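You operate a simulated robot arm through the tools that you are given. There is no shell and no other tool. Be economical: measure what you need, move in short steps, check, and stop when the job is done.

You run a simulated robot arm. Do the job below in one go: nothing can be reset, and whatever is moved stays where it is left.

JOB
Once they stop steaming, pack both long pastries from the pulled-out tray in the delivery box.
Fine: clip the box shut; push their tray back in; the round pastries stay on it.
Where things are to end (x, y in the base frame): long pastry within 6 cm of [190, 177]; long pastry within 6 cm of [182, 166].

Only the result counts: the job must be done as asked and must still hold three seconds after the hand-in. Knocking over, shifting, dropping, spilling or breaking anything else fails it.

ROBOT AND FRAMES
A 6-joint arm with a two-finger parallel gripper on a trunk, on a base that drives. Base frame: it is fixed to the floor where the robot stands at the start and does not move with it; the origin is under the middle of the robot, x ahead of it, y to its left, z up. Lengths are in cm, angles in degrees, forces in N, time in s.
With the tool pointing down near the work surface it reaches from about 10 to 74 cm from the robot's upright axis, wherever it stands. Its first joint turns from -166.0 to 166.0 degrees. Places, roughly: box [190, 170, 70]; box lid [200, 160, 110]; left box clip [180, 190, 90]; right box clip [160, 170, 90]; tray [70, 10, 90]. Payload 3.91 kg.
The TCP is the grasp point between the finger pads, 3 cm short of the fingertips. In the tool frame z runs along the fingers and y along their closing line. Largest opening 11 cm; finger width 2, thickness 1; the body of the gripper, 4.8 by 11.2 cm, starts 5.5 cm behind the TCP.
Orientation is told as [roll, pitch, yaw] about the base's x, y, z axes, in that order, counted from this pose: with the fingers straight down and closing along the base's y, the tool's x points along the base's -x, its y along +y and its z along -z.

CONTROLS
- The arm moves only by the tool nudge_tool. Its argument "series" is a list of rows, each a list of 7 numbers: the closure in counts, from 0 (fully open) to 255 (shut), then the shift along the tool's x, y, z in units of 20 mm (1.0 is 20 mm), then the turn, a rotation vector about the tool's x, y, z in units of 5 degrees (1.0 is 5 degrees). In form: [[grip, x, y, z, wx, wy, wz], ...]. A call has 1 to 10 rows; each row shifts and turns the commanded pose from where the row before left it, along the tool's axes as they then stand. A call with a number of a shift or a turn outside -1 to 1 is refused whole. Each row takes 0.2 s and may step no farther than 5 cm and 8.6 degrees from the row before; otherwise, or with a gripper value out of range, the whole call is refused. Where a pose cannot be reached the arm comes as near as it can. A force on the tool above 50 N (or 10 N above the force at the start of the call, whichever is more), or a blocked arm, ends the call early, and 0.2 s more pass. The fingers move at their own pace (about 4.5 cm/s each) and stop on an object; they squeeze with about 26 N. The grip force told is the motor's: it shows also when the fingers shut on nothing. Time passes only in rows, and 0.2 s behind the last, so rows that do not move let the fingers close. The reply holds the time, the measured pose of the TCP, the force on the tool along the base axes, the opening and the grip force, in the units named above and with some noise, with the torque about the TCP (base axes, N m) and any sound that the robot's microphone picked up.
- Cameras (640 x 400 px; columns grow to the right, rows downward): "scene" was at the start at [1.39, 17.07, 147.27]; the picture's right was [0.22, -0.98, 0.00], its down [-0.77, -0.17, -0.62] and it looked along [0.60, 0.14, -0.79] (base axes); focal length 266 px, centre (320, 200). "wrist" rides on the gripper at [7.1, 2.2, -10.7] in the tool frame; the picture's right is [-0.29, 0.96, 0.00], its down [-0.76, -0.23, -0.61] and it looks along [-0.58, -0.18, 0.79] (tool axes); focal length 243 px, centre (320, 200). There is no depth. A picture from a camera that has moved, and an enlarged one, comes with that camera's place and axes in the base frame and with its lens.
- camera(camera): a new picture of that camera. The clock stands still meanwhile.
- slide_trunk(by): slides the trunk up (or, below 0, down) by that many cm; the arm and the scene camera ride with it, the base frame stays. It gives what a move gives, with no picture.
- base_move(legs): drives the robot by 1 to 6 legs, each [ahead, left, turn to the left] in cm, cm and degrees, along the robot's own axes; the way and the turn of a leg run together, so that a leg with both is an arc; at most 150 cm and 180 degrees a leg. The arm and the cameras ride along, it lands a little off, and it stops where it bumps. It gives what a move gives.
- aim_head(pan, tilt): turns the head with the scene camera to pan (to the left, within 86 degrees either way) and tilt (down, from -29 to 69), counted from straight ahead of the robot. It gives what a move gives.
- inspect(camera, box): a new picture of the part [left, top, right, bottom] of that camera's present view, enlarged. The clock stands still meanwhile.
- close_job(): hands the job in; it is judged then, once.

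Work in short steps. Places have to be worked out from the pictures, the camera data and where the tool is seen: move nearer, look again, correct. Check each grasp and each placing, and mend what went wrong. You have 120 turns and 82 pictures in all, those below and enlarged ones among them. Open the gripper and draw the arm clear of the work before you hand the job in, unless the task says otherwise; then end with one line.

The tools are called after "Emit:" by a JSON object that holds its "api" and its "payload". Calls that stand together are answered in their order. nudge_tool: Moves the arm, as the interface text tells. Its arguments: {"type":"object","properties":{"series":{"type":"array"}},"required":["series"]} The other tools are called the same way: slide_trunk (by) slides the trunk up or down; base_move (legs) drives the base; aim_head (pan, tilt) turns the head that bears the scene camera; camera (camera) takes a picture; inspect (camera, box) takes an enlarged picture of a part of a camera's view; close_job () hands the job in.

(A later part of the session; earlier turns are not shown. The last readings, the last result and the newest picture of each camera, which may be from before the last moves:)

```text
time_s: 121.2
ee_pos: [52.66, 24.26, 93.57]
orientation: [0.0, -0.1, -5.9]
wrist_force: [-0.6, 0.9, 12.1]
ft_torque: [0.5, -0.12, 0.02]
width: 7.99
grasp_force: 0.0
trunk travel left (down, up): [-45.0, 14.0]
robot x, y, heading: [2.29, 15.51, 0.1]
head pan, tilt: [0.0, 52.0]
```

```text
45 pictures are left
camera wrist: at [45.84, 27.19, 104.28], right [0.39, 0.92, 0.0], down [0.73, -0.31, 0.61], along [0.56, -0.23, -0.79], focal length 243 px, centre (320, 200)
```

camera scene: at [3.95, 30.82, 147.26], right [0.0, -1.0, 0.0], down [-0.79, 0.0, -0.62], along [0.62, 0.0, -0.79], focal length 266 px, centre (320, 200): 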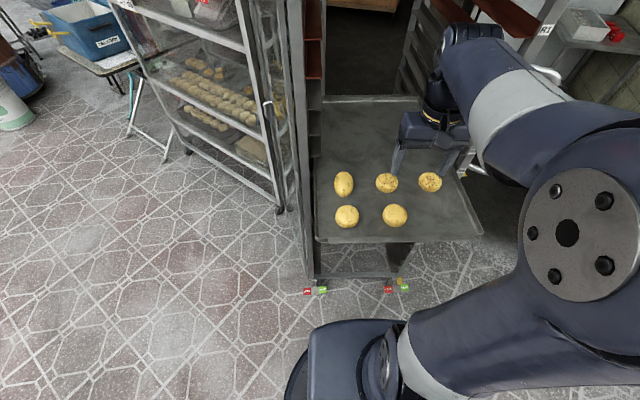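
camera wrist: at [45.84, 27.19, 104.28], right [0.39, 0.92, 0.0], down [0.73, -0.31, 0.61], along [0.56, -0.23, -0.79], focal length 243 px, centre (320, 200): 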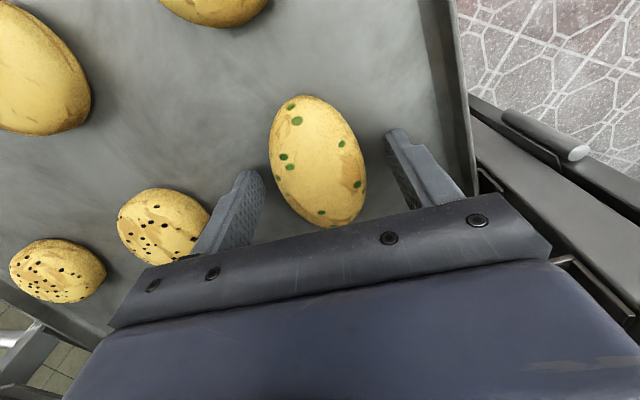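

A fingertip touches the tray (12 N, left one). I raise 4 mm and close.

Emit:
{"api": "nudge_tool", "payload": {"series": [[70, 0, 0, -0.2, 0, 0, 0], [160, 0, 0, 0, 0, 0, 0], [255, 0, 0, 0, 0, 0, 0], [255, 0, 0, 0, 0, 0, 0], [255, 0, 0, 0, 0, 0, 0], [255, 0, 0, -0.3, 0, 0, 0], [255, 0, 0, -1, 0, 0, 0], [255, 0, 0, -1, 0, 0, 0], [255, 0, 0, -1, 0, 0, 0]]}}

Emit:
{"api": "camera", "payload": {"camera": "wrist"}}

```text
time_s: 123.2
ee_pos: [52.77, 24.3, 100.5]
orientation: [0.0, 0.0, -5.9]
wrist_force: [-0.1, -0.5, -1.0]
ft_torque: [0.0, 0.0, -0.02]
width: 5.19
grasp_force: 26.4
trunk travel left (down, up): [-45.0, 14.0]
robot x, y, heading: [2.67, 15.7, 0.1]
head pan, tilt: [0.0, 52.0]
```

```text
44 pictures are left
camera wrist: at [45.87, 27.28, 111.24], right [0.39, 0.92, 0.0], down [0.73, -0.31, 0.61], along [0.56, -0.24, -0.79], focal length 243 px, centre (320, 200)
```

wrist: 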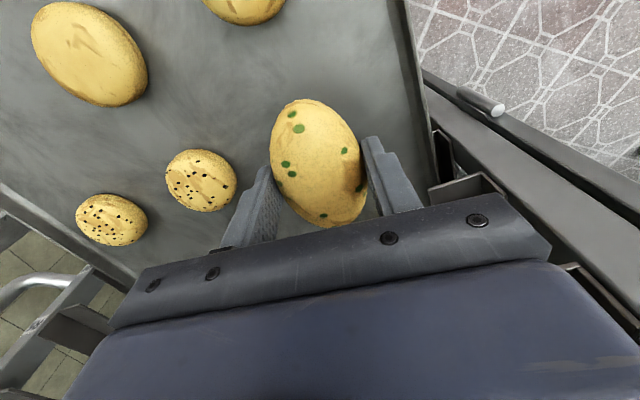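

B is held. I raise it and draw it back for travel.

Emit:
{"api": "nudge_tool", "payload": {"series": [[255, 0, 0, -1, 0, 0, 0], [255, 0, 0, -1, 0, 0, 0], [255, 0, 0, -1, 0, 0, 0], [255, 0, 0, -1, 0, 0, 0], [255, 0, 0, -1, 0, 0, -0.6], [255, 1, 0, 0, 0, 0, -0.6], [255, 1, 0, 0, 0, 0, 0], [255, 1, 0, 0, 0, 0, 0], [255, 1, -0.7, 0, 0, 0, 0], [255, 1, -0.7, 0, 0, 0, 0]]}}

Emit:
{"api": "base_move", "payload": {"legs": [[-9, 0, 0], [0, 117, 0], [0, 116, 0], [95, 0, 0], [0, 0, -37.7], [66, 0, 0]]}}

Emit:
{"api": "camera", "payload": {"camera": "scene"}}

Emit:
{"api": "camera", "payload": {"camera": "wrist"}}

```text
time_s: 125.4
ee_pos: [42.7, 21.6, 110.51]
orientation: [0.0, 0.0, 0.2]
wrist_force: [0.1, 0.8, -0.5]
ft_torque: [-0.01, 0.0, 0.01]
width: 5.2
grasp_force: 25.9
trunk travel left (down, up): [-45.0, 14.0]
robot x, y, heading: [2.12, 15.6, -0.2]
head pan, tilt: [0.0, 52.0]
```

```text
time_s: 147.1
ee_pos: [176.21, 187.28, 110.36]
orientation: [0.0, -0.1, -38.0]
wrist_force: [0.5, -0.3, -0.9]
ft_torque: [0.0, 0.0, -0.01]
width: 5.2
grasp_force: 25.7
trunk travel left (down, up): [-45.0, 14.0]
robot x, y, heading: [140.62, 207.15, -37.8]
head pan, tilt: [0.0, 52.0]
```

```text
43 pictures are left
camera scene: at [151.31, 218.48, 147.26], right [-0.61, -0.79, 0.0], down [-0.62, 0.48, -0.62], along [0.49, -0.38, -0.79], focal length 266 px, centre (320, 200)
```

scene: 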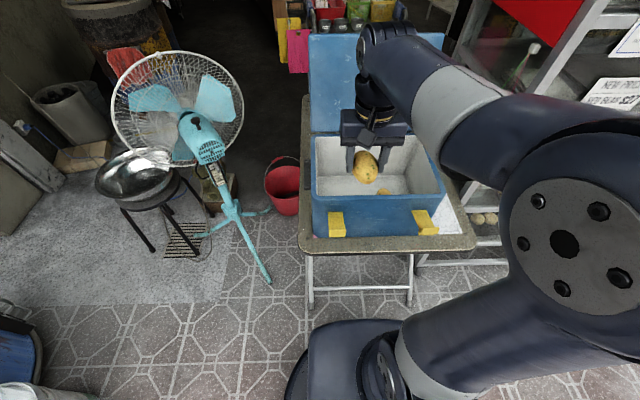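

```text
42 pictures are left
camera wrist: at [171.95, 193.41, 121.17], right [0.82, 0.58, 0.0], down [0.46, -0.65, 0.61], along [0.35, -0.5, -0.79], focal length 243 px, centre (320, 200)
```

wrist: 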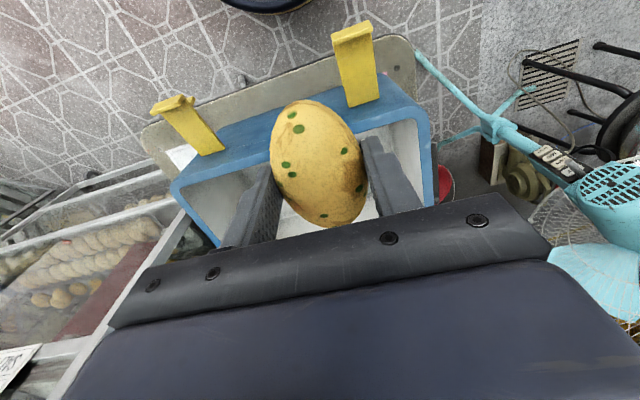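

I move B above the left-hand target, then descend.

Emit:
{"api": "nudge_tool", "payload": {"series": [[255, -1, 0.02, 0, 0, 0, 0], [255, -1, 0.02, 0, 0, 0, 0], [255, -1, 0.02, 0, 0, 0, 0], [255, -1, 0.02, 0, 0, 0, 0], [255, -1, 0.02, 0, 0, 0, 0], [255, -1, 0.02, 0, 0, 0, 0], [255, -1, 0.02, 0, 0, 0, 0], [255, -1, 0.02, 0, 0, 0, 0], [255, -0.93, 0.02, 0, 0, 0, 0], [255, 0, 0, 0, 0, 0, 0]]}}

Emit:
{"api": "nudge_tool", "payload": {"series": [[255, 0, 0, 1, 0, 0, 0], [255, 0, 0, 1, 0, 0, 0], [255, 0, 0, 1, 0, 0, 0], [255, 0, 0, 1, 0, 0, 0], [255, 0, 0, 1, 0, 0, 0], [255, 0, 0, 1, 0, 0, 0], [255, 0, 0, 1, 0, 0, 0], [255, 0, 0, 1, 0, 0, 0], [255, 0, 0, 1, 0, 0, 0], [255, 0, 0, 1, 0, 0, 0]]}}

Emit:
{"api": "inspect", "payload": {"camera": "scene", "box": [290, 20, 490, 250]}}

Emit:
{"api": "camera", "payload": {"camera": "wrist"}}

```text
time_s: 149.3
ee_pos: [190.76, 176.51, 110.45]
orientation: [-0.1, 0.0, -38.0]
wrist_force: [-0.2, 0.8, -0.8]
ft_torque: [-0.01, 0.0, 0.03]
width: 5.21
grasp_force: 25.6
trunk travel left (down, up): [-45.0, 14.0]
robot x, y, heading: [140.58, 207.31, -37.7]
head pan, tilt: [0.0, 52.0]
```

```text
time_s: 151.5
ee_pos: [190.62, 176.42, 90.36]
orientation: [0.0, 0.0, -37.8]
wrist_force: [0.0, -0.2, -0.9]
ft_torque: [-0.01, 0.02, 0.02]
width: 5.19
grasp_force: 26.1
trunk travel left (down, up): [-45.0, 14.0]
robot x, y, heading: [140.77, 207.11, -38.0]
head pan, tilt: [0.0, 52.0]
```

```text
1.74 times, centred on (390, 135) of scene
camera zoom: at [151.31, 218.47, 147.26], right [-0.61, -0.79, 0.0], down [-0.62, 0.48, -0.62], along [0.49, -0.38, -0.79], focal length 463 px, centre (198, 313)
```

zoom: 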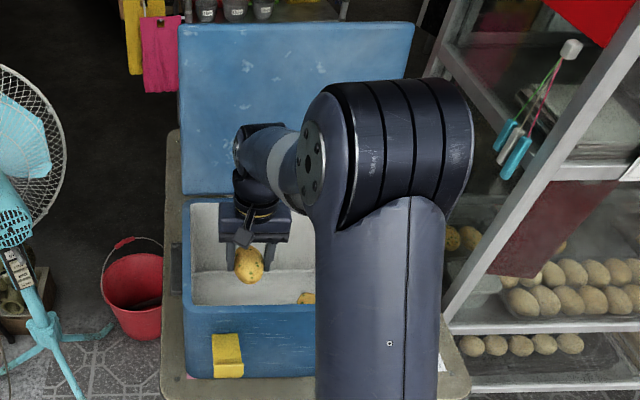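

```text
40 pictures are left
camera wrist: at [186.25, 182.71, 101.16], right [0.82, 0.58, 0.0], down [0.46, -0.65, 0.61], along [0.35, -0.5, -0.79], focal length 243 px, centre (320, 200)
```

wrist: 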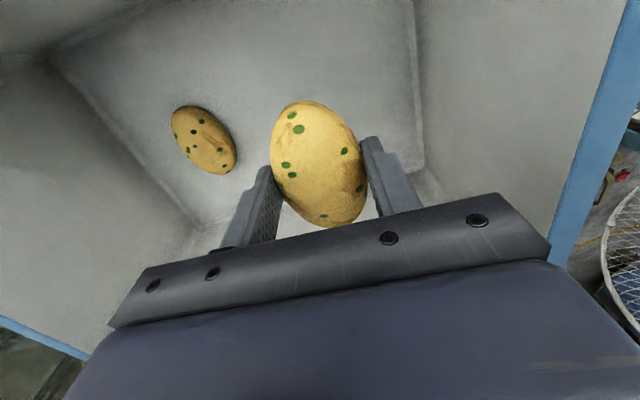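

Good clearance from A and the walls. I lower to just above the floor, then creep.

Emit:
{"api": "nudge_tool", "payload": {"series": [[255, 0, 0, 1, 0, 0, 0], [255, 0, 0, 1, 0, 0, 0], [255, 0, 0, 1, 0, 0, 0], [255, 0, 0, 1, 0, 0, 0], [255, 0, 0, 1, 0, 0, 0], [255, 0, 0, 0.3, 0, 0, 0], [255, 0, 0, 0.2, 0, 0, 0], [255, 0, 0, 0, 0, 0, 0]]}}

Emit:
{"api": "nudge_tool", "payload": {"series": [[255, 0, 0, 0.15, 0, 0, 0], [255, 0, 0, 0.1, 0, 0, 0], [255, 0, 0, 0, 0, 0, 0]]}}

Emit:
{"api": "nudge_tool", "payload": {"series": [[255, 0, 0, 0.1, 0, 0, 0], [255, 0, 0, 0.1, 0, 0, 0], [255, 0, 0, 0, 0, 0, 0]]}}

```text
time_s: 153.3
ee_pos: [190.44, 176.65, 79.42]
orientation: [0.0, 0.0, -37.9]
wrist_force: [-0.2, 0.0, -1.1]
ft_torque: [0.0, 0.01, 0.01]
width: 5.2
grasp_force: 25.9
trunk travel left (down, up): [-45.0, 14.0]
robot x, y, heading: [140.7, 207.33, -38.0]
head pan, tilt: [0.0, 52.0]
```

```text
time_s: 154.1
ee_pos: [190.65, 176.6, 78.91]
orientation: [0.0, -0.1, -37.9]
wrist_force: [0.1, -0.5, -0.4]
ft_torque: [-0.01, 0.0, -0.05]
width: 5.18
grasp_force: 25.9
trunk travel left (down, up): [-45.0, 14.0]
robot x, y, heading: [140.98, 207.32, -38.1]
head pan, tilt: [0.0, 52.0]
```

```text
time_s: 154.9
ee_pos: [190.57, 176.55, 78.57]
orientation: [0.0, 0.0, -37.8]
wrist_force: [0.6, -0.5, -0.8]
ft_torque: [-0.02, 0.0, -0.03]
width: 5.19
grasp_force: 26.3
trunk travel left (down, up): [-45.0, 14.0]
robot x, y, heading: [141.05, 206.9, -38.0]
head pan, tilt: [0.0, 52.0]
```

Still free; two more small steps.

Emit:
{"api": "nudge_tool", "payload": {"series": [[255, 0, 0, 0.1, 0, 0, 0], [255, 0, 0, 0.1, 0, 0, 0], [255, 0, 0, 0, 0, 0, 0]]}}

Emit:
{"api": "nudge_tool", "payload": {"series": [[255, 0, 0, 0.1, 0, 0, 0], [255, 0, 0, 0, 0, 0, 0]]}}

```text
time_s: 155.7
ee_pos: [190.54, 176.54, 78.06]
orientation: [0.0, 0.0, -37.9]
wrist_force: [-0.9, 0.2, -0.2]
ft_torque: [0.01, 0.0, 0.01]
width: 5.2
grasp_force: 25.8
trunk travel left (down, up): [-45.0, 14.0]
robot x, y, heading: [140.84, 207.18, -37.7]
head pan, tilt: [0.0, 52.0]
```

```text
time_s: 156.3
ee_pos: [190.55, 176.57, 77.88]
orientation: [0.0, 0.0, -37.9]
wrist_force: [0.0, 0.1, -0.8]
ft_torque: [0.04, -0.01, 0.05]
width: 5.18
grasp_force: 26.3
trunk travel left (down, up): [-45.0, 14.0]
robot x, y, heading: [140.67, 207.17, -37.6]
head pan, tilt: [0.0, 52.0]
```

Within millimetres of A's release height (77.6). One more 2 mm step, then release and rise.

Emit:
{"api": "nudge_tool", "payload": {"series": [[255, 0, 0, 0.1, 0, 0, 0], [120, 0, 0, 0, 0, 0, 0], [80, 0, 0, 0, 0, 0, 0], [60, 0, 0, 0, 0, 0, 0], [60, 0, 0, -0.5, 0, 0, 0], [60, 0, 0, -1, 0, 0, 0], [60, 0, 0, -1, 0, 0, 0], [60, 0, 0, -1, 0, 0, 0], [60, 0, 0, -1, 0, 0, 0], [60, 0, 0, -1, 0, 0, 0]]}}

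Emit:
{"api": "nudge_tool", "payload": {"series": [[60, 0, 0, -1, 0, 0, 0], [60, 0, 0, -1, 0, 0, 0], [60, 0, 0, -1, 0, 0, 0], [60, 0, 0, -1, 0, 0, 0], [60, 0, 0, -1, 0, 0, 0], [60, 0, 0, -1, 0, 0, 0], [60, 0, 0, -1, 0, 0, 0], [60, 0, 0, -1, 0, 0, 0], [60, 0, 0, -1, 0, 0, 0], [60, 0, 0, -1, 0, 0, 0]]}}

Emit:
{"api": "camera", "payload": {"camera": "wrist"}}

```text
time_s: 158.5
ee_pos: [190.45, 176.43, 88.76]
orientation: [0.0, 0.1, -37.9]
wrist_force: [-0.6, 0.1, 0.5]
ft_torque: [-0.03, 0.02, 0.0]
width: 8.45
grasp_force: 0.2
trunk travel left (down, up): [-45.0, 14.0]
robot x, y, heading: [140.59, 207.19, -38.0]
head pan, tilt: [0.0, 52.0]
```

```text
time_s: 160.7
ee_pos: [190.48, 176.61, 108.83]
orientation: [0.1, 0.1, -37.9]
wrist_force: [0.5, -0.4, -0.3]
ft_torque: [0.02, -0.04, 0.0]
width: 8.41
grasp_force: 0.0
trunk travel left (down, up): [-45.0, 14.0]
robot x, y, heading: [140.75, 207.11, -37.8]
head pan, tilt: [0.0, 52.0]
```

```text
39 pictures are left
camera wrist: at [186.24, 182.73, 119.5], right [0.82, 0.58, 0.0], down [0.46, -0.65, 0.61], along [0.35, -0.5, -0.79], focal length 243 px, centre (320, 200)
```

wrist: 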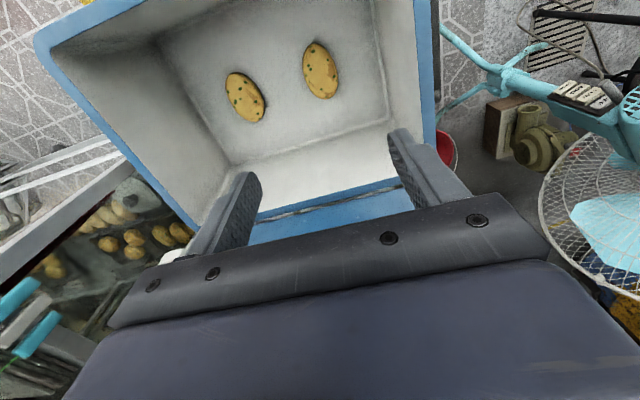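

Both pastries lie in the box. Next the lid: from two views its top edge is at z≈120, leaning back about 15°, its top ≈19 cm behind the box centre. I draw the arm back, raise the trunk and edge forward for reach.

Emit:
{"api": "nudge_tool", "payload": {"series": [[0, 1, 0, 0, 0, 0, 0], [0, 1, 0, 0, 0, 0, 0], [0, 1, 0, 0, 0, 0, 0], [0, 1, 0, 0, 0, 0, 0], [0, 1, 0, 0, 0, 0, 0], [0, 1, 0, 0, 0, 0, 0], [0, 1, 0, 0, 0, 0, 0], [0, 1, 0, 0, 0, 0, 0]]}}

Emit:
{"api": "slide_trunk", "payload": {"by": 13.5}}

Emit:
{"api": "camera", "payload": {"camera": "scene"}}

```text
time_s: 162.5
ee_pos: [177.93, 186.5, 108.73]
orientation: [-0.1, 0.1, -37.9]
wrist_force: [0.2, 0.1, 0.0]
ft_torque: [0.02, 0.04, 0.0]
width: 11.0
grasp_force: 0.1
trunk travel left (down, up): [-45.0, 14.0]
robot x, y, heading: [140.98, 207.49, -38.0]
head pan, tilt: [0.0, 52.0]
```

```text
time_s: 164.2
ee_pos: [178.04, 186.47, 122.29]
orientation: [0.0, 0.0, -38.0]
wrist_force: [-0.6, 0.7, -0.5]
ft_torque: [-0.02, -0.02, 0.02]
width: 11.0
grasp_force: 0.0
trunk travel left (down, up): [-58.5, 0.5]
robot x, y, heading: [140.78, 207.29, -37.8]
head pan, tilt: [0.0, 52.0]
```

```text
38 pictures are left
camera scene: at [151.31, 218.48, 160.75], right [-0.61, -0.79, 0.0], down [-0.62, 0.48, -0.62], along [0.49, -0.38, -0.79], focal length 266 px, centre (320, 200)
```

scene: 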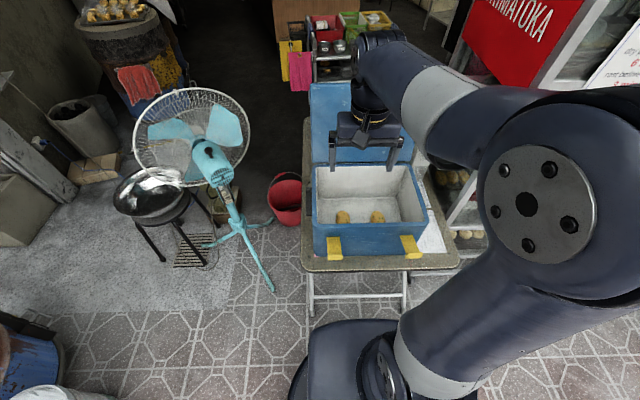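

The base has about 8–10 cm to the table legs; I advance 5 cm, and turn the gripper 90° so that it can straddle the lid's top edge.

Emit:
{"api": "base_move", "payload": {"legs": [[5, 0, 0]]}}

Emit:
{"api": "nudge_tool", "payload": {"series": [[0, 0, 0, -0.4, 0, 0, 1], [0, 0, 0, -0.4, 0, 0, 1], [0, 0, 0, -0.4, 0, 0, 1], [0, 0, 0, -0.4, 0, 0, 1], [0, 0, 0, -0.4, 0, 0, 1], [0, 0, 0, -0.4, 0, 0, 1], [0, 0, 0, -0.4, 0, 0, 1], [0, 0, 0, -0.4, 0, 0, 1], [0, 0, 0, -0.4, 0, 0, 1]]}}

Emit:
{"api": "nudge_tool", "payload": {"series": [[0, 0, 0, 0, 0, 0, 1], [0, 0, 0, 0, 0, 0, 1], [0, 0, 0, 0, 0, 0, 1], [0, 0, 0, 0, 0, 0, 1], [0, 0, 0, 0, 0, 0, 1], [0, 0, 0, 0, 0, 0, 1], [0, 0, 0, 0, 0, 0, 1], [0, 0, 0, 0, 0, 0, 1], [0, 0, 0, 0, 0, 0, 1]]}}

Emit:
{"api": "camera", "payload": {"camera": "scene"}}

Emit:
{"api": "camera", "payload": {"camera": "wrist"}}

```text
time_s: 165.1
ee_pos: [182.03, 183.35, 122.21]
orientation: [0.0, 0.0, -37.9]
wrist_force: [0.2, 0.1, 0.1]
ft_torque: [0.04, 0.01, 0.0]
width: 11.0
grasp_force: 0.1
trunk travel left (down, up): [-58.5, 0.5]
robot x, y, heading: [144.15, 204.03, -37.9]
head pan, tilt: [0.0, 52.0]
```

```text
time_s: 167.1
ee_pos: [182.09, 183.3, 129.42]
orientation: [0.0, 0.0, -83.0]
wrist_force: [0.5, -0.1, -0.3]
ft_torque: [-0.01, -0.02, -0.03]
width: 11.04
grasp_force: 0.0
trunk travel left (down, up): [-58.5, 0.5]
robot x, y, heading: [144.64, 203.83, -37.9]
head pan, tilt: [0.0, 52.0]
```

```text
time_s: 169.1
ee_pos: [181.96, 183.31, 129.41]
orientation: [0.0, 0.0, -128.0]
wrist_force: [1.2, 1.1, 0.0]
ft_torque: [-0.01, -0.01, -0.02]
width: 10.99
grasp_force: 0.0
trunk travel left (down, up): [-58.5, 0.5]
robot x, y, heading: [144.23, 204.17, -37.7]
head pan, tilt: [0.0, 52.0]
```

```text
37 pictures are left
camera scene: at [155.28, 215.39, 160.76], right [-0.61, -0.79, 0.0], down [-0.62, 0.48, -0.62], along [0.49, -0.38, -0.79], focal length 266 px, centre (320, 200)
```

scene: 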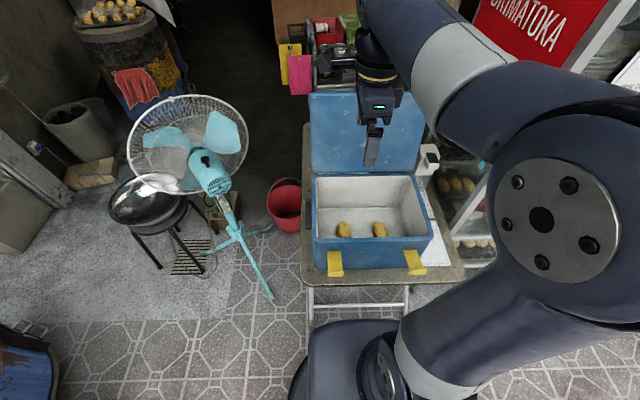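

```text
36 pictures are left
camera wrist: at [188.03, 187.69, 140.16], right [0.58, -0.82, 0.0], down [-0.65, -0.46, 0.61], along [-0.5, -0.35, -0.79], focal length 243 px, centre (320, 200)
```

wrist: 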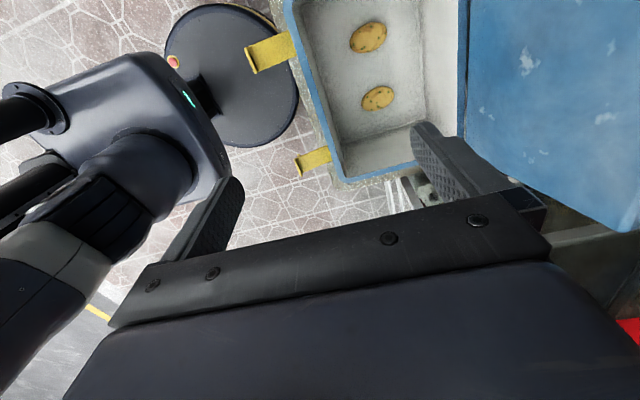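

The wrist camera now sits on the left with a good view. I move forward above the lid's top edge at z 129.

Emit:
{"api": "nudge_tool", "payload": {"series": [[0, -0.2, 1, 0, 0, 0, 0], [0, -0.2, 1, 0, 0, 0, 0], [0, -0.2, 1, 0, 0, 0, 0], [0, -0.2, 1, 0, 0, 0, 0], [0, -0.2, 1, 0, 0, 0, 0], [0, -0.2, 1, 0, 0, 0, 0], [0, -0.2, 1, 0, 0, 0, 0], [0, -0.2, 1, 0, 0, 0, 0], [0, -0.2, 1, 0, 0, 0, 0], [0, -0.2, 1, 0, 0, 0, 0]]}}

Emit:
{"api": "nudge_tool", "payload": {"series": [[0, 0, 1, 0, 0, 0, 0], [0, 0, 1, 0, 0, 0, 0], [0, 0, 1, 0, 0, 0, 0], [0, 0, 1, 0, 0, 0, 0], [0, 0, 0.4, 0, 0, 0, 0], [0, 0, 0, 0, 0, 0, 0]]}}

Emit:
{"api": "camera", "payload": {"camera": "wrist"}}

Emit:
{"api": "inspect", "payload": {"camera": "scene", "box": [290, 20, 470, 280]}}

```text
time_s: 171.3
ee_pos: [195.43, 167.92, 129.3]
orientation: [-0.2, 0.0, -127.8]
wrist_force: [0.3, -0.1, -0.6]
ft_torque: [-0.03, 0.02, -0.02]
width: 10.98
grasp_force: 0.2
trunk travel left (down, up): [-58.5, 0.5]
robot x, y, heading: [144.84, 203.86, -38.0]
head pan, tilt: [0.0, 52.0]
```

```text
time_s: 172.7
ee_pos: [198.16, 165.83, 128.91]
orientation: [0.2, 0.0, -127.8]
wrist_force: [0.5, -0.3, 0.4]
ft_torque: [-0.01, 0.03, 0.01]
width: 11.01
grasp_force: 0.1
out of reach, approached as far as the arm can: row 2, 3, 4, 5
trunk travel left (down, up): [-58.5, 0.5]
robot x, y, heading: [145.06, 204.35, -38.1]
head pan, tilt: [0.0, 52.0]
```

```text
35 pictures are left
camera wrist: at [204.13, 170.14, 139.67], right [0.58, -0.82, 0.0], down [-0.65, -0.46, 0.61], along [-0.5, -0.35, -0.79], focal length 243 px, centre (320, 200)
```

wrist: 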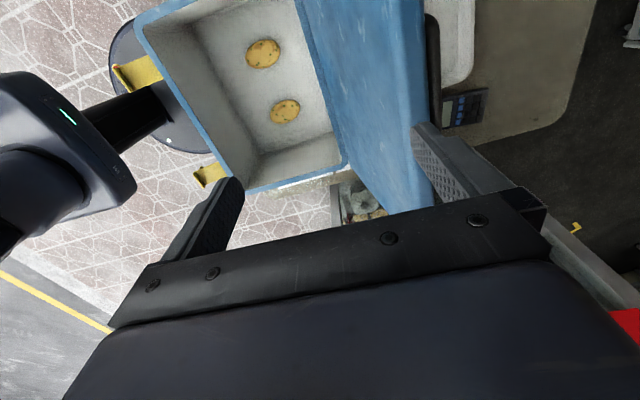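

```text
1.54 times, centred on (380, 150) of scene
camera zoom: at [155.28, 215.38, 160.76], right [-0.61, -0.79, 0.0], down [-0.62, 0.48, -0.62], along [0.49, -0.38, -0.79], focal length 410 px, centre (228, 277)
```

zoom: 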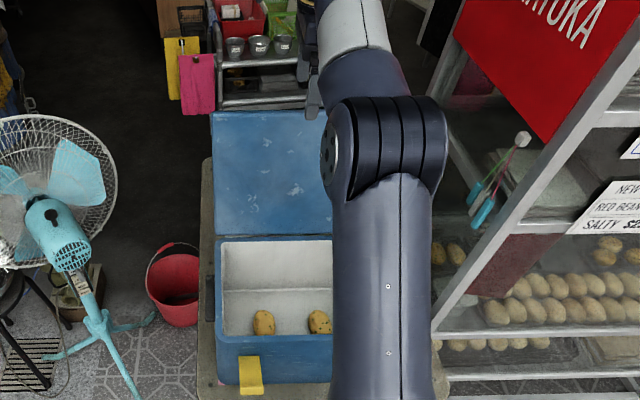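

The arm is at its reach limit 4–5 cm short of the lid's back. I look steeply down to see how much room the base has to the table frame.

Emit:
{"api": "aim_head", "payload": {"pan": 0, "tilt": 69}}

Emit:
{"api": "camera", "payload": {"camera": "scene"}}

```text
time_s: 173.5
ee_pos: [198.09, 165.81, 128.93]
orientation: [0.0, -0.1, -127.8]
wrist_force: [-0.3, 0.5, 0.5]
ft_torque: [-0.02, -0.01, 0.0]
width: 10.99
grasp_force: 0.1
trunk travel left (down, up): [-58.5, 0.5]
robot x, y, heading: [144.3, 204.24, -37.8]
head pan, tilt: [0.0, 68.8]
```

```text
33 pictures are left
camera scene: at [153.78, 216.55, 158.83], right [-0.61, -0.79, 0.0], down [-0.74, 0.57, -0.36], along [0.29, -0.22, -0.93], focal length 266 px, centre (320, 200)
```

scene: 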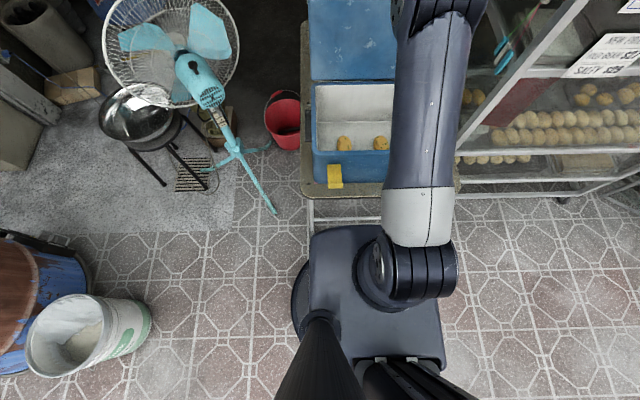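

There are about 14 cm from the base to the table legs and about 9 cm from the carriage to the table edge. I advance 6 cm with the tool above the lid.

Emit:
{"api": "base_move", "payload": {"legs": [[6, 0, 0]]}}

Emit:
{"api": "camera", "payload": {"camera": "wrist"}}

```text
time_s: 174.5
ee_pos: [202.84, 161.92, 128.94]
orientation: [-0.1, 0.0, -127.9]
wrist_force: [0.3, -0.2, 0.4]
ft_torque: [0.03, 0.0, -0.03]
width: 11.0
grasp_force: 0.2
trunk travel left (down, up): [-58.5, 0.5]
robot x, y, heading: [149.71, 200.43, -37.7]
head pan, tilt: [0.0, 68.8]
```

```text
32 pictures are left
camera wrist: at [208.9, 166.41, 139.59], right [0.58, -0.82, 0.0], down [-0.65, -0.46, 0.61], along [-0.5, -0.35, -0.79], focal length 243 px, centre (320, 200)
```

wrist: 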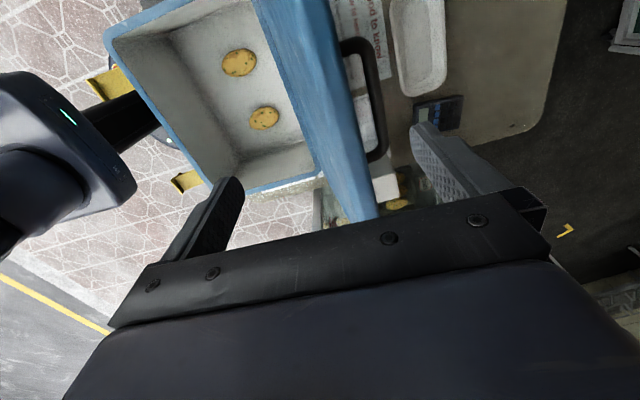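

The lid's top edge lies between the open fingers, but a black carry handle sticks out behind it near the middle. I shift 8.5 cm left to avoid it, then look before lowering.

Emit:
{"api": "nudge_tool", "payload": {"series": [[0, 1, 0, 0, 0, 0, 0], [0, 1, 0, 0, 0, 0, 0], [0, 1, 0, 0, 0, 0, 0], [0, 1, 0, 0, 0, 0, 0], [0, 0.3, 0, 0, 0, 0, 0], [0, 0, 0, 0.5, 0, 0, 0]]}}

Emit:
{"api": "camera", "payload": {"camera": "wrist"}}

```text
time_s: 175.9
ee_pos: [207.53, 169.21, 127.56]
orientation: [0.0, 0.0, -127.9]
wrist_force: [0.3, -0.1, 0.6]
ft_torque: [0.0, -0.01, 0.03]
width: 11.0
grasp_force: 0.0
out of reach, approached as far as the arm can: row 3, 5
trunk travel left (down, up): [-58.5, 0.5]
robot x, y, heading: [149.16, 200.75, -37.7]
head pan, tilt: [0.0, 68.8]
```

```text
31 pictures are left
camera wrist: at [213.59, 173.51, 138.23], right [0.58, -0.82, 0.0], down [-0.65, -0.46, 0.61], along [-0.5, -0.35, -0.79], focal length 243 px, centre (320, 200)
```

wrist: 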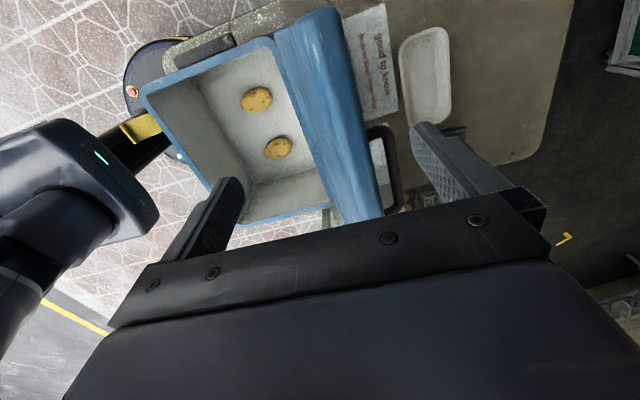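

Left lid end is clear; the handle ends about 1 cm right of the finger. I shift 2 cm more to the left, then lower so that the fingers straddle the lid edge.

Emit:
{"api": "nudge_tool", "payload": {"series": [[0, 0, 0, 1, 0, 0, 0], [0, 1, 0.15, 0, 0, 0, 0], [0, 0, 0, 0.6, 0, 0, 0], [0, 0, 0, 0.5, 0, 0, 0], [0, 0, 0, 0.5, 0, 0, 0], [0, 0, 0, 0.5, 0, 0, 0], [0, 0, 0, 0, 0, 0, 0]]}}

Emit:
{"api": "camera", "payload": {"camera": "wrist"}}

```text
time_s: 177.5
ee_pos: [209.03, 170.52, 121.26]
orientation: [0.1, 0.1, -127.9]
wrist_force: [-0.7, -0.4, -0.7]
ft_torque: [-0.01, -0.03, -0.01]
width: 10.97
grasp_force: 0.1
trunk travel left (down, up): [-58.5, 0.5]
robot x, y, heading: [148.72, 200.44, -37.7]
head pan, tilt: [0.0, 68.8]
```

```text
30 pictures are left
camera wrist: at [215.12, 174.89, 132.0], right [0.58, -0.82, 0.0], down [-0.65, -0.46, 0.61], along [-0.5, -0.35, -0.79], focal length 243 px, centre (320, 200)
```

wrist: 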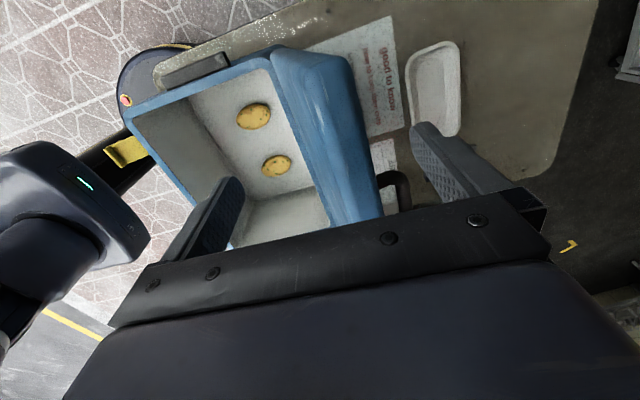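

The lid edge is between the fingers. I lower 1 cm and pull toward the robot gently, watching the force.

Emit:
{"api": "nudge_tool", "payload": {"series": [[0, 0, 0, 0.5, 0, 0, 0], [0, 0, -0.6, 0, 0, 0, 0], [0, 0, -0.6, 0, 0, 0, 0], [0, 0, -0.6, 0, 0, 0, 0], [0, 0, -0.6, 0, 0, 0, 0], [0, 0, -0.6, 0, 0, 0, 0], [0, 0, -0.6, 0, 0, 0, 0]]}}

Emit:
{"api": "camera", "payload": {"camera": "wrist"}}

```text
time_s: 179.1
ee_pos: [203.3, 175.03, 120.27]
orientation: [0.1, 0.1, -128.0]
wrist_force: [0.2, -0.3, 1.6]
ft_torque: [-0.06, -0.02, 0.02]
width: 10.99
grasp_force: 0.1
trunk travel left (down, up): [-58.5, 0.5]
robot x, y, heading: [148.83, 200.38, -37.8]
head pan, tilt: [0.0, 68.8]
```

```text
29 pictures are left
camera wrist: at [209.37, 179.37, 131.03], right [0.58, -0.82, 0.0], down [-0.65, -0.46, 0.61], along [-0.5, -0.35, -0.79], focal length 243 px, centre (320, 200)
```

wrist: 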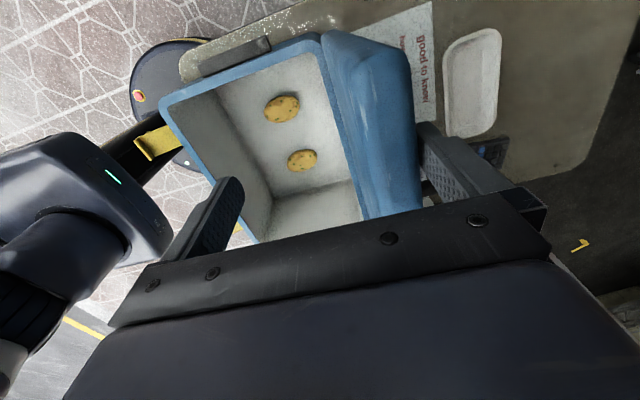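

The rear finger is now against the lid and moving it with little force. I pull on.

Emit:
{"api": "nudge_tool", "payload": {"series": [[0, 0, -0.6, 0, 0, 0, 0], [0, 0, -0.6, 0, 0, 0, 0], [0, 0, -0.6, 0, 0, 0, 0], [0, 0, -0.6, 0, 0, 0, 0], [0, 0, -0.6, 0, 0, 0, 0], [0, 0, -0.6, 0, 0, 0, 0], [0, 0, -0.6, 0, 0, 0, 0], [0, 0, 0, 0, 0, 0, 0]]}}

Emit:
{"api": "camera", "payload": {"camera": "wrist"}}

```text
time_s: 180.9
ee_pos: [196.8, 180.15, 120.24]
orientation: [0.1, -0.1, -128.0]
wrist_force: [0.1, 0.3, 0.0]
ft_torque: [0.02, -0.03, -0.02]
width: 10.97
grasp_force: 0.0
trunk travel left (down, up): [-58.5, 0.5]
robot x, y, heading: [149.75, 200.4, -38.0]
head pan, tilt: [0.0, 68.8]
```

```text
28 pictures are left
camera wrist: at [202.77, 184.48, 130.96], right [0.58, -0.82, 0.0], down [-0.65, -0.46, 0.61], along [-0.5, -0.35, -0.79], focal length 243 px, centre (320, 200)
```

wrist: 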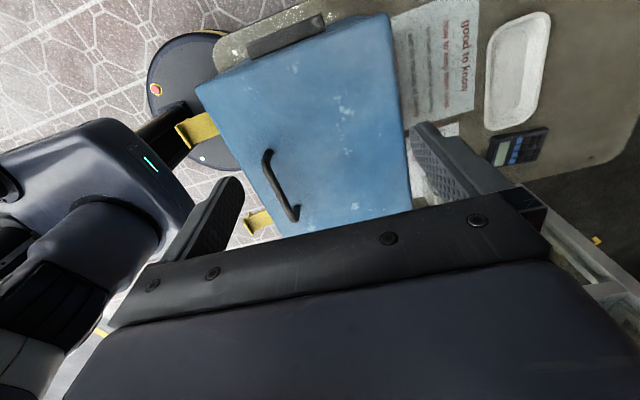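

The lid has closed onto the box. I check with the scene camera, backing off 12 cm to give room for the clips.

Emit:
{"api": "base_move", "payload": {"legs": [[-12, 0, 0]]}}

Emit:
{"api": "aim_head", "payload": {"pan": 0, "tilt": 55}}

Emit:
{"api": "inspect", "payload": {"camera": "scene", "box": [290, 90, 490, 290]}}

Emit:
{"api": "camera", "payload": {"camera": "wrist"}}

```text
time_s: 182.1
ee_pos: [187.43, 187.57, 120.38]
orientation: [0.1, 0.0, -127.8]
wrist_force: [0.1, 0.4, 0.6]
ft_torque: [-0.03, 0.0, 0.01]
width: 10.99
grasp_force: 0.0
trunk travel left (down, up): [-58.5, 0.5]
robot x, y, heading: [140.0, 207.5, -37.9]
head pan, tilt: [0.0, 68.8]
```

```text
time_s: 182.9
ee_pos: [187.39, 187.44, 120.26]
orientation: [0.2, -0.1, -127.9]
wrist_force: [0.0, 0.4, -0.7]
ft_torque: [0.05, -0.03, 0.03]
width: 10.98
grasp_force: 0.1
trunk travel left (down, up): [-58.5, 0.5]
robot x, y, heading: [140.23, 208.14, -37.6]
head pan, tilt: [0.0, 55.0]
```

```text
2.00 times, centred on (390, 190) of scene
camera zoom: at [150.3, 219.25, 160.37], right [-0.61, -0.79, 0.0], down [-0.65, 0.5, -0.57], along [0.45, -0.35, -0.82], focal length 532 px, centre (180, 220)
```

zoom: 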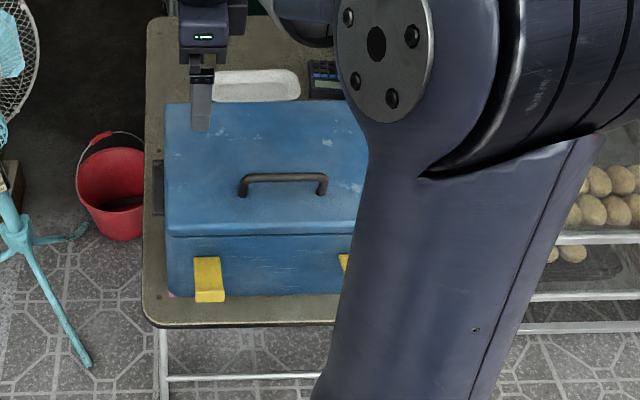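

```text
26 pictures are left
camera wrist: at [193.38, 191.86, 130.98], right [0.58, -0.82, 0.0], down [-0.65, -0.46, 0.61], along [-0.5, -0.35, -0.79], focal length 243 px, centre (320, 200)
```

wrist: 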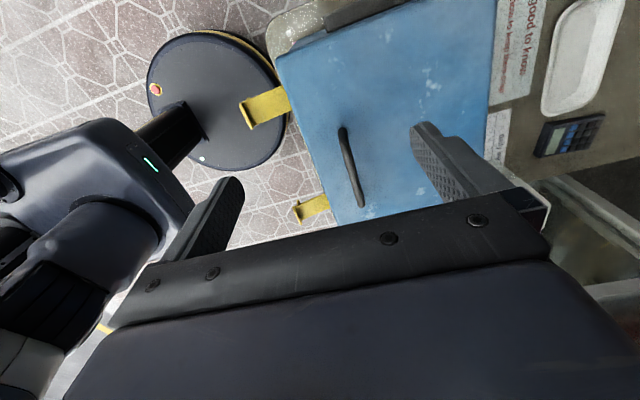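

The lid is shut. For the clips I will use closed fingers tilted 45° forward to swing each flap up from below. First: back off 12 cm, lower the trunk, and turn the gripper back.

Emit:
{"api": "base_move", "payload": {"legs": [[-12, 0, 0]]}}

Emit:
{"api": "slide_trunk", "payload": {"by": -13.5}}

Emit:
{"api": "nudge_tool", "payload": {"series": [[255, 0, 0, 0, 0, 0, -1], [255, 0, 0, 0, 0, 0, -1], [255, 0, 0, 0, 0, 0, -1], [255, 0, 0, 0, 0, 0, -1], [255, 0, 0, 0, 0, 0, -1], [255, 0, 0, 0, 0, 0, -1], [255, 0, 0, 0, 0, 0, -1], [255, 0, 0, 0, 0, 0, -1], [255, 0, 0, 0, 0, 0, -1]]}}

Emit:
{"api": "nudge_tool", "payload": {"series": [[255, 0, 0, 0, 0, 0, -1], [255, 0, 0, 0, 0, 0, -1], [255, 0, 0, 0, 0, 0, -1], [255, 0, 0, 0, 0, 0, -1], [255, 0, 0, 0, 0, 0, -1], [255, 0, 0, 0, 0, 0, -1], [255, 0, 0, 0, 0, 0, -1], [255, 0, 0, 0, 0, 0, -1], [255, 0, 0, 0, 0, 0, -1]]}}

Emit:
{"api": "nudge_tool", "payload": {"series": [[255, 0, 0, 0, 0, -1, 0], [255, 0, 0, 0, 0, -1, 0], [255, 0, 0, 0, 0, -1, 0], [255, 0, 0, 0, 0, -1, 0], [255, 0, 0, 0, 0, -1, 0], [255, 0, 0, 0, 0, -1, 0], [255, 0, 0, 0, 0, -1, 0], [255, 0, 0, 0, 0, -1, 0], [255, 0, 0, 0, 0, -1, 0]]}}

Emit:
{"api": "camera", "payload": {"camera": "scene"}}

Emit:
{"api": "camera", "payload": {"camera": "wrist"}}

```text
time_s: 184.1
ee_pos: [177.78, 195.0, 120.26]
orientation: [0.0, 0.1, -127.7]
wrist_force: [-0.3, 1.6, 0.2]
ft_torque: [-0.01, 0.02, 0.03]
width: 11.0
grasp_force: 0.1
trunk travel left (down, up): [-58.5, 0.5]
robot x, y, heading: [130.34, 215.26, -37.8]
head pan, tilt: [0.0, 55.0]
```

```text
time_s: 185.7
ee_pos: [177.83, 194.88, 106.85]
orientation: [0.1, 0.0, -127.8]
wrist_force: [0.3, 0.3, -0.2]
ft_torque: [0.0, 0.0, 0.01]
width: 11.02
grasp_force: 0.1
trunk travel left (down, up): [-45.0, 14.0]
robot x, y, heading: [130.47, 215.27, -37.3]
head pan, tilt: [0.0, 55.0]
```

```text
time_s: 187.7
ee_pos: [177.82, 194.89, 106.78]
orientation: [0.0, -0.1, -82.6]
wrist_force: [0.6, 0.4, -0.3]
ft_torque: [0.02, -0.01, 0.04]
width: 0.02
grasp_force: 25.7
trunk travel left (down, up): [-45.0, 14.0]
robot x, y, heading: [130.3, 215.21, -37.8]
head pan, tilt: [0.0, 55.0]
```

```text
time_s: 189.7
ee_pos: [177.91, 195.02, 106.76]
orientation: [0.0, -0.1, -37.7]
wrist_force: [0.5, 0.0, 0.1]
ft_torque: [-0.02, 0.0, 0.02]
width: 0.0
grasp_force: 25.8
trunk travel left (down, up): [-45.0, 14.0]
robot x, y, heading: [130.51, 215.01, -37.6]
head pan, tilt: [0.0, 55.0]
```

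```text
time_s: 191.7
ee_pos: [177.78, 194.99, 106.89]
orientation: [0.2, -45.2, -37.7]
wrist_force: [1.2, 0.2, 0.5]
ft_torque: [0.03, -0.01, 0.0]
width: 0.0
grasp_force: 25.8
trunk travel left (down, up): [-45.0, 14.0]
robot x, y, heading: [130.49, 215.18, -37.8]
head pan, tilt: [0.0, 55.0]
```

```text
25 pictures are left
camera scene: at [140.74, 226.66, 146.87], right [-0.61, -0.79, 0.0], down [-0.65, 0.5, -0.57], along [0.45, -0.35, -0.82], focal length 266 px, centre (320, 200)
```

scene: 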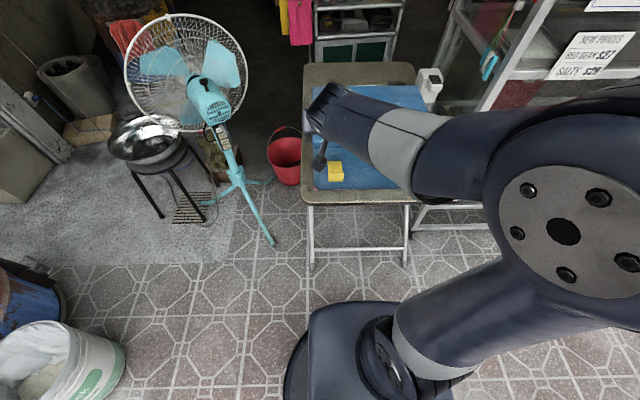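

```text
24 pictures are left
camera wrist: at [169.18, 204.51, 109.3], right [0.75, 0.63, 0.21], down [-0.06, -0.25, 0.97], along [0.66, -0.73, -0.15], focal length 243 px, centre (320, 200)
```

wrist: 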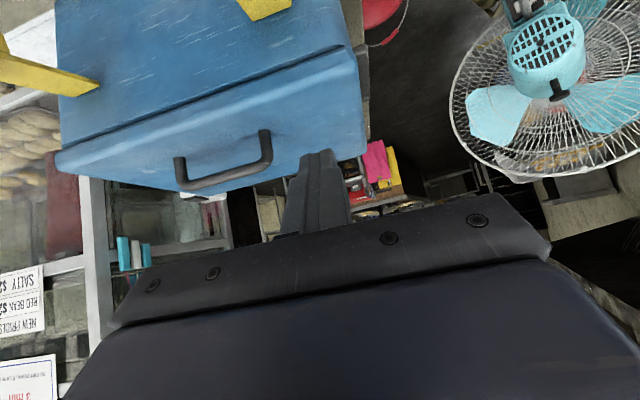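

Tool is tilted 45°. Left clip hinge is at u≈10.6, n≈−13.4, its tip n≈−21.7, z≈91. I move outside the flap, then down below it.

Emit:
{"api": "nudge_tool", "payload": {"series": [[255, 0.77, -0.28, -0.77, 0, 0, 0], [255, 0.77, -0.28, -0.77, 0, 0, 0], [255, 0.77, -0.28, -0.77, 0, 0, 0], [255, 0.77, -0.28, -0.77, 0, 0, 0]]}}

Emit:
{"api": "nudge_tool", "payload": {"series": [[255, 0.92, 0, 0.92, 0, 0, 0], [255, 0.92, 0, 0.92, 0, 0, 0], [255, 0.92, 0, 0.92, 0, 0, 0], [255, 0.92, 0, 0.92, 0, 0, 0], [255, 0.92, 0, 0.92, 0, 0, 0], [255, 0.92, 0, 0.92, 0, 0, 0], [255, 0.92, 0, 0.92, 0, 0, 0], [255, 0.92, 0, 0.92, 0, 0, 0]]}}

Emit:
{"api": "inspect", "payload": {"camera": "scene", "box": [270, 60, 470, 260]}}

Emit:
{"api": "camera", "payload": {"camera": "wrist"}}

```text
time_s: 192.7
ee_pos: [169.51, 198.6, 106.86]
orientation: [0.1, -45.1, -37.6]
wrist_force: [-0.1, 0.3, 0.3]
ft_torque: [-0.01, -0.02, -0.03]
width: 0.0
grasp_force: 26.4
trunk travel left (down, up): [-45.0, 14.0]
robot x, y, heading: [130.65, 215.4, -37.8]
head pan, tilt: [0.0, 55.0]
```

```text
time_s: 194.5
ee_pos: [169.64, 198.53, 85.88]
orientation: [0.0, -45.1, -37.7]
wrist_force: [-0.7, 0.4, 0.5]
ft_torque: [0.0, -0.01, -0.01]
width: 0.0
grasp_force: 26.3
trunk travel left (down, up): [-45.0, 14.0]
robot x, y, heading: [130.41, 215.04, -37.7]
head pan, tilt: [0.0, 55.0]
```

```text
2.00 times, centred on (370, 160) of scene
camera zoom: at [140.73, 226.66, 146.88], right [-0.61, -0.79, 0.0], down [-0.65, 0.5, -0.57], along [0.45, -0.35, -0.82], focal length 532 px, centre (220, 280)
```

zoom: 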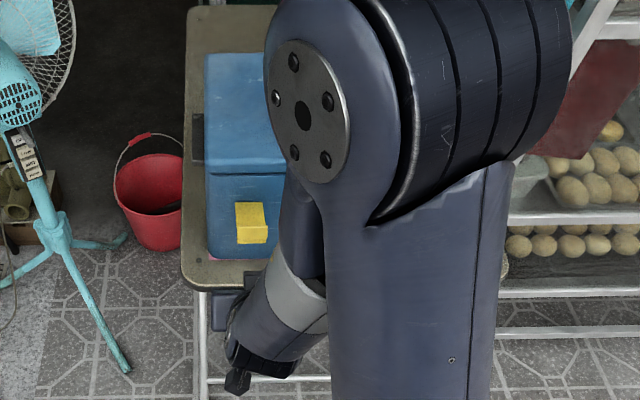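

```text
22 pictures are left
camera wrist: at [160.97, 207.96, 88.46], right [0.75, 0.63, 0.21], down [-0.06, -0.25, 0.97], along [0.66, -0.73, -0.15], focal length 243 px, centre (320, 200)
```

wrist: 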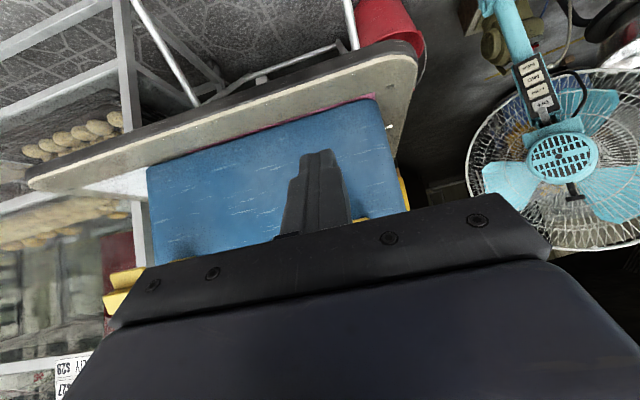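

The fingertip is below and outside the left clip. I slide in under the flap, then lift.

Emit:
{"api": "nudge_tool", "payload": {"series": [[255, -0.73, 0.05, 0.73, 0, 0, 0], [255, -0.73, 0.05, 0.73, 0, 0, 0], [255, -0.73, 0, 0.73, 0, 0, 0], [255, -0.73, 0, 0.73, 0, 0, 0], [255, 0, 0, 0, 0, 0, 0]]}}

Emit:
{"api": "nudge_tool", "payload": {"series": [[255, -0.5, 0, -0.5, 0, 0, 0], [255, -0.5, 0, -0.5, 0, 0, 0], [255, -0.5, 0, -0.5, 0, 0, 0], [255, -0.5, 0, -0.5, 0, 0, 0], [255, -0.5, 0, -0.5, 0, 0, 0]]}}

Emit:
{"api": "camera", "payload": {"camera": "wrist"}}

Emit:
{"api": "inspect", "payload": {"camera": "scene", "box": [300, 80, 440, 220]}}

```text
time_s: 195.7
ee_pos: [176.35, 193.66, 85.88]
orientation: [0.0, -45.1, -37.7]
wrist_force: [-0.9, 0.6, -0.5]
ft_torque: [-0.04, -0.04, -0.01]
width: 0.01
grasp_force: 26.0
trunk travel left (down, up): [-45.0, 14.0]
robot x, y, heading: [130.35, 215.09, -37.9]
head pan, tilt: [0.0, 55.0]
```

```text
time_s: 196.9
ee_pos: [176.28, 193.58, 93.1]
orientation: [0.0, -45.1, -37.8]
wrist_force: [-1.1, -0.4, 0.5]
ft_torque: [0.01, 0.0, -0.01]
width: 0.0
grasp_force: 26.2
trunk travel left (down, up): [-45.0, 14.0]
robot x, y, heading: [130.4, 215.36, -37.5]
head pan, tilt: [0.0, 55.0]
```

```text
21 pictures are left
camera wrist: at [167.55, 203.11, 95.57], right [0.75, 0.63, 0.2], down [-0.06, -0.25, 0.97], along [0.66, -0.73, -0.15], focal length 243 px, centre (320, 200)
```

wrist: 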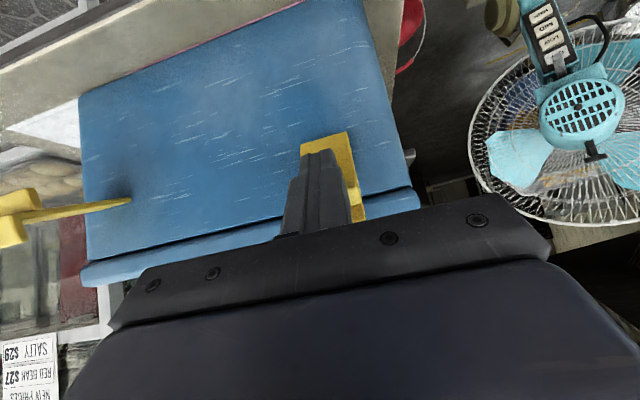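

```text
2.86 times, centred on (370, 150) of scene
camera zoom: at [140.75, 226.66, 146.87], right [-0.61, -0.79, 0.0], down [-0.65, 0.5, -0.57], along [0.45, -0.35, -0.82], focal length 760 px, centre (177, 343)
```

zoom: 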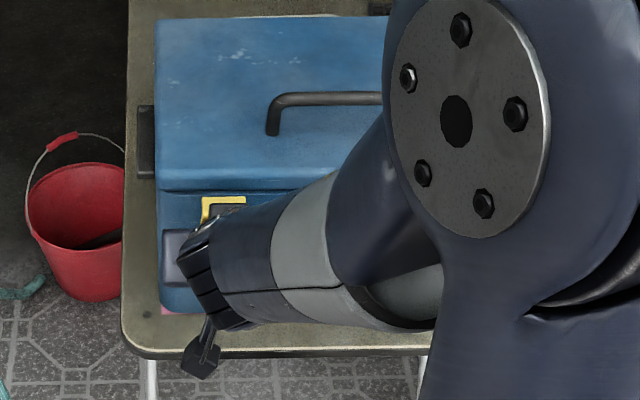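

The flap is rising with the finger behind it. I push up and inward to lay it against the lid.

Emit:
{"api": "nudge_tool", "payload": {"series": [[255, -0.62, 0, 0.09, 0, 0, 0], [255, -0.62, 0, 0.09, 0, 0, 0], [255, -0.62, 0, 0.09, 0, 0, 0], [255, -0.5, 0, 0.2, 0, 0, 0], [255, 0, 0, 0, 0, 0, 0]]}}

Emit:
{"api": "camera", "payload": {"camera": "wrist"}}

```text
time_s: 198.1
ee_pos: [179.46, 191.23, 95.82]
orientation: [0.0, -45.0, -37.6]
wrist_force: [-0.6, 2.9, -5.7]
ft_torque: [0.09, 0.12, 0.04]
width: 0.0
grasp_force: 25.8
trunk travel left (down, up): [-45.0, 14.0]
robot x, y, heading: [130.5, 215.1, -37.6]
head pan, tilt: [0.0, 55.0]
```

```text
19 pictures are left
camera wrist: at [170.76, 200.69, 98.23], right [0.75, 0.63, 0.2], down [-0.06, -0.25, 0.97], along [0.66, -0.73, -0.15], focal length 243 px, centre (320, 200)
```

wrist: 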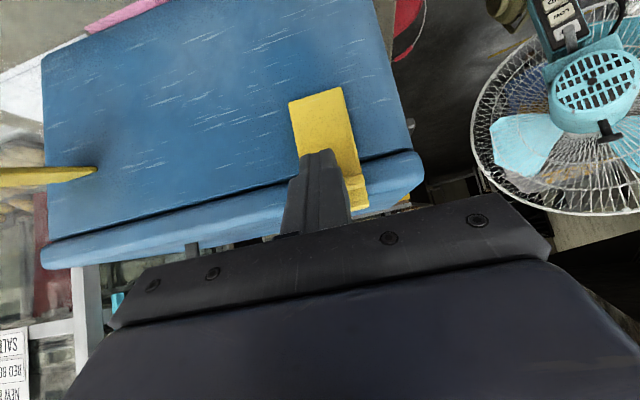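

The flap is nearly upright. I press it further inward gently.

Emit:
{"api": "nudge_tool", "payload": {"series": [[255, -0.2, 0, 0.2, 0, 0, 0], [255, -0.2, 0, 0.2, 0, 0, 0], [255, -0.2, 0, 0.2, 0, 0, 0], [255, 0, 0, 0, 0, 0, 0]]}}

Emit:
{"api": "nudge_tool", "payload": {"series": [[255, 0.5, 0, -0.5, 0, 0, 0], [255, 0.8, 0, -0.8, 0, 0, 0], [255, 0.8, 0, -0.8, 0, 0, 0]]}}

Emit:
{"api": "camera", "payload": {"camera": "wrist"}}

```text
time_s: 199.1
ee_pos: [180.7, 190.12, 95.74]
orientation: [0.1, -45.1, -37.7]
wrist_force: [-0.8, 2.6, -4.6]
ft_torque: [0.12, 0.15, 0.01]
width: 0.0
grasp_force: 25.9
trunk travel left (down, up): [-45.0, 14.0]
robot x, y, heading: [130.24, 215.42, -37.8]
head pan, tilt: [0.0, 55.0]
```

```text
time_s: 199.9
ee_pos: [175.99, 193.79, 95.74]
orientation: [0.0, -45.1, -37.8]
wrist_force: [-0.4, 0.3, -0.3]
ft_torque: [-0.02, 0.04, -0.01]
width: 0.0
grasp_force: 26.4
trunk travel left (down, up): [-45.0, 14.0]
robot x, y, heading: [130.31, 215.19, -37.7]
head pan, tilt: [0.0, 55.0]
```

```text
18 pictures are left
camera wrist: at [167.33, 203.23, 98.25], right [0.75, 0.63, 0.21], down [-0.06, -0.25, 0.97], along [0.66, -0.73, -0.15], focal length 243 px, centre (320, 200)
```

wrist: 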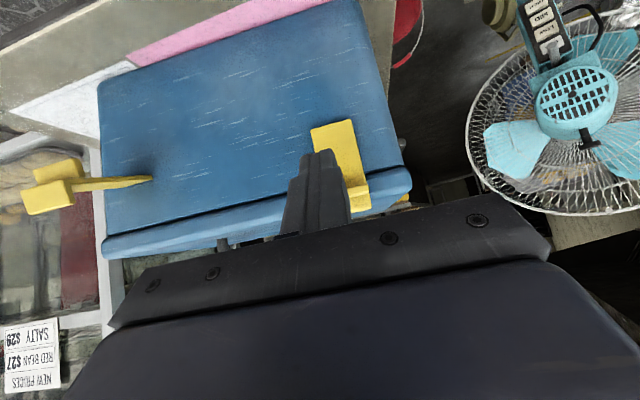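

The left flap stays upright. To make sure that it latches, I press once more until a firm reaction is felt.

Emit:
{"api": "nudge_tool", "payload": {"series": [[255, -0.9, 0, 0.9, 0, 0, 0], [255, -0.9, 0, 0.9, 0, 0, 0], [255, -0.35, 0, 0.35, 0, 0, 0], [255, -0.15, 0, 0.15, 0, 0, 0], [255, -0.15, 0, 0.15, 0, 0, 0], [255, 0, 0, 0, 0, 0, 0]]}}

```text
time_s: 201.3
ee_pos: [181.57, 189.65, 95.74]
orientation: [-0.2, -45.2, -37.7]
wrist_force: [-1.5, 3.1, -4.2]
ft_torque: [0.11, 0.08, 0.04]
width: 0.0
grasp_force: 25.6
trunk travel left (down, up): [-45.0, 14.0]
robot x, y, heading: [130.26, 215.19, -37.7]
head pan, tilt: [0.0, 55.0]
```

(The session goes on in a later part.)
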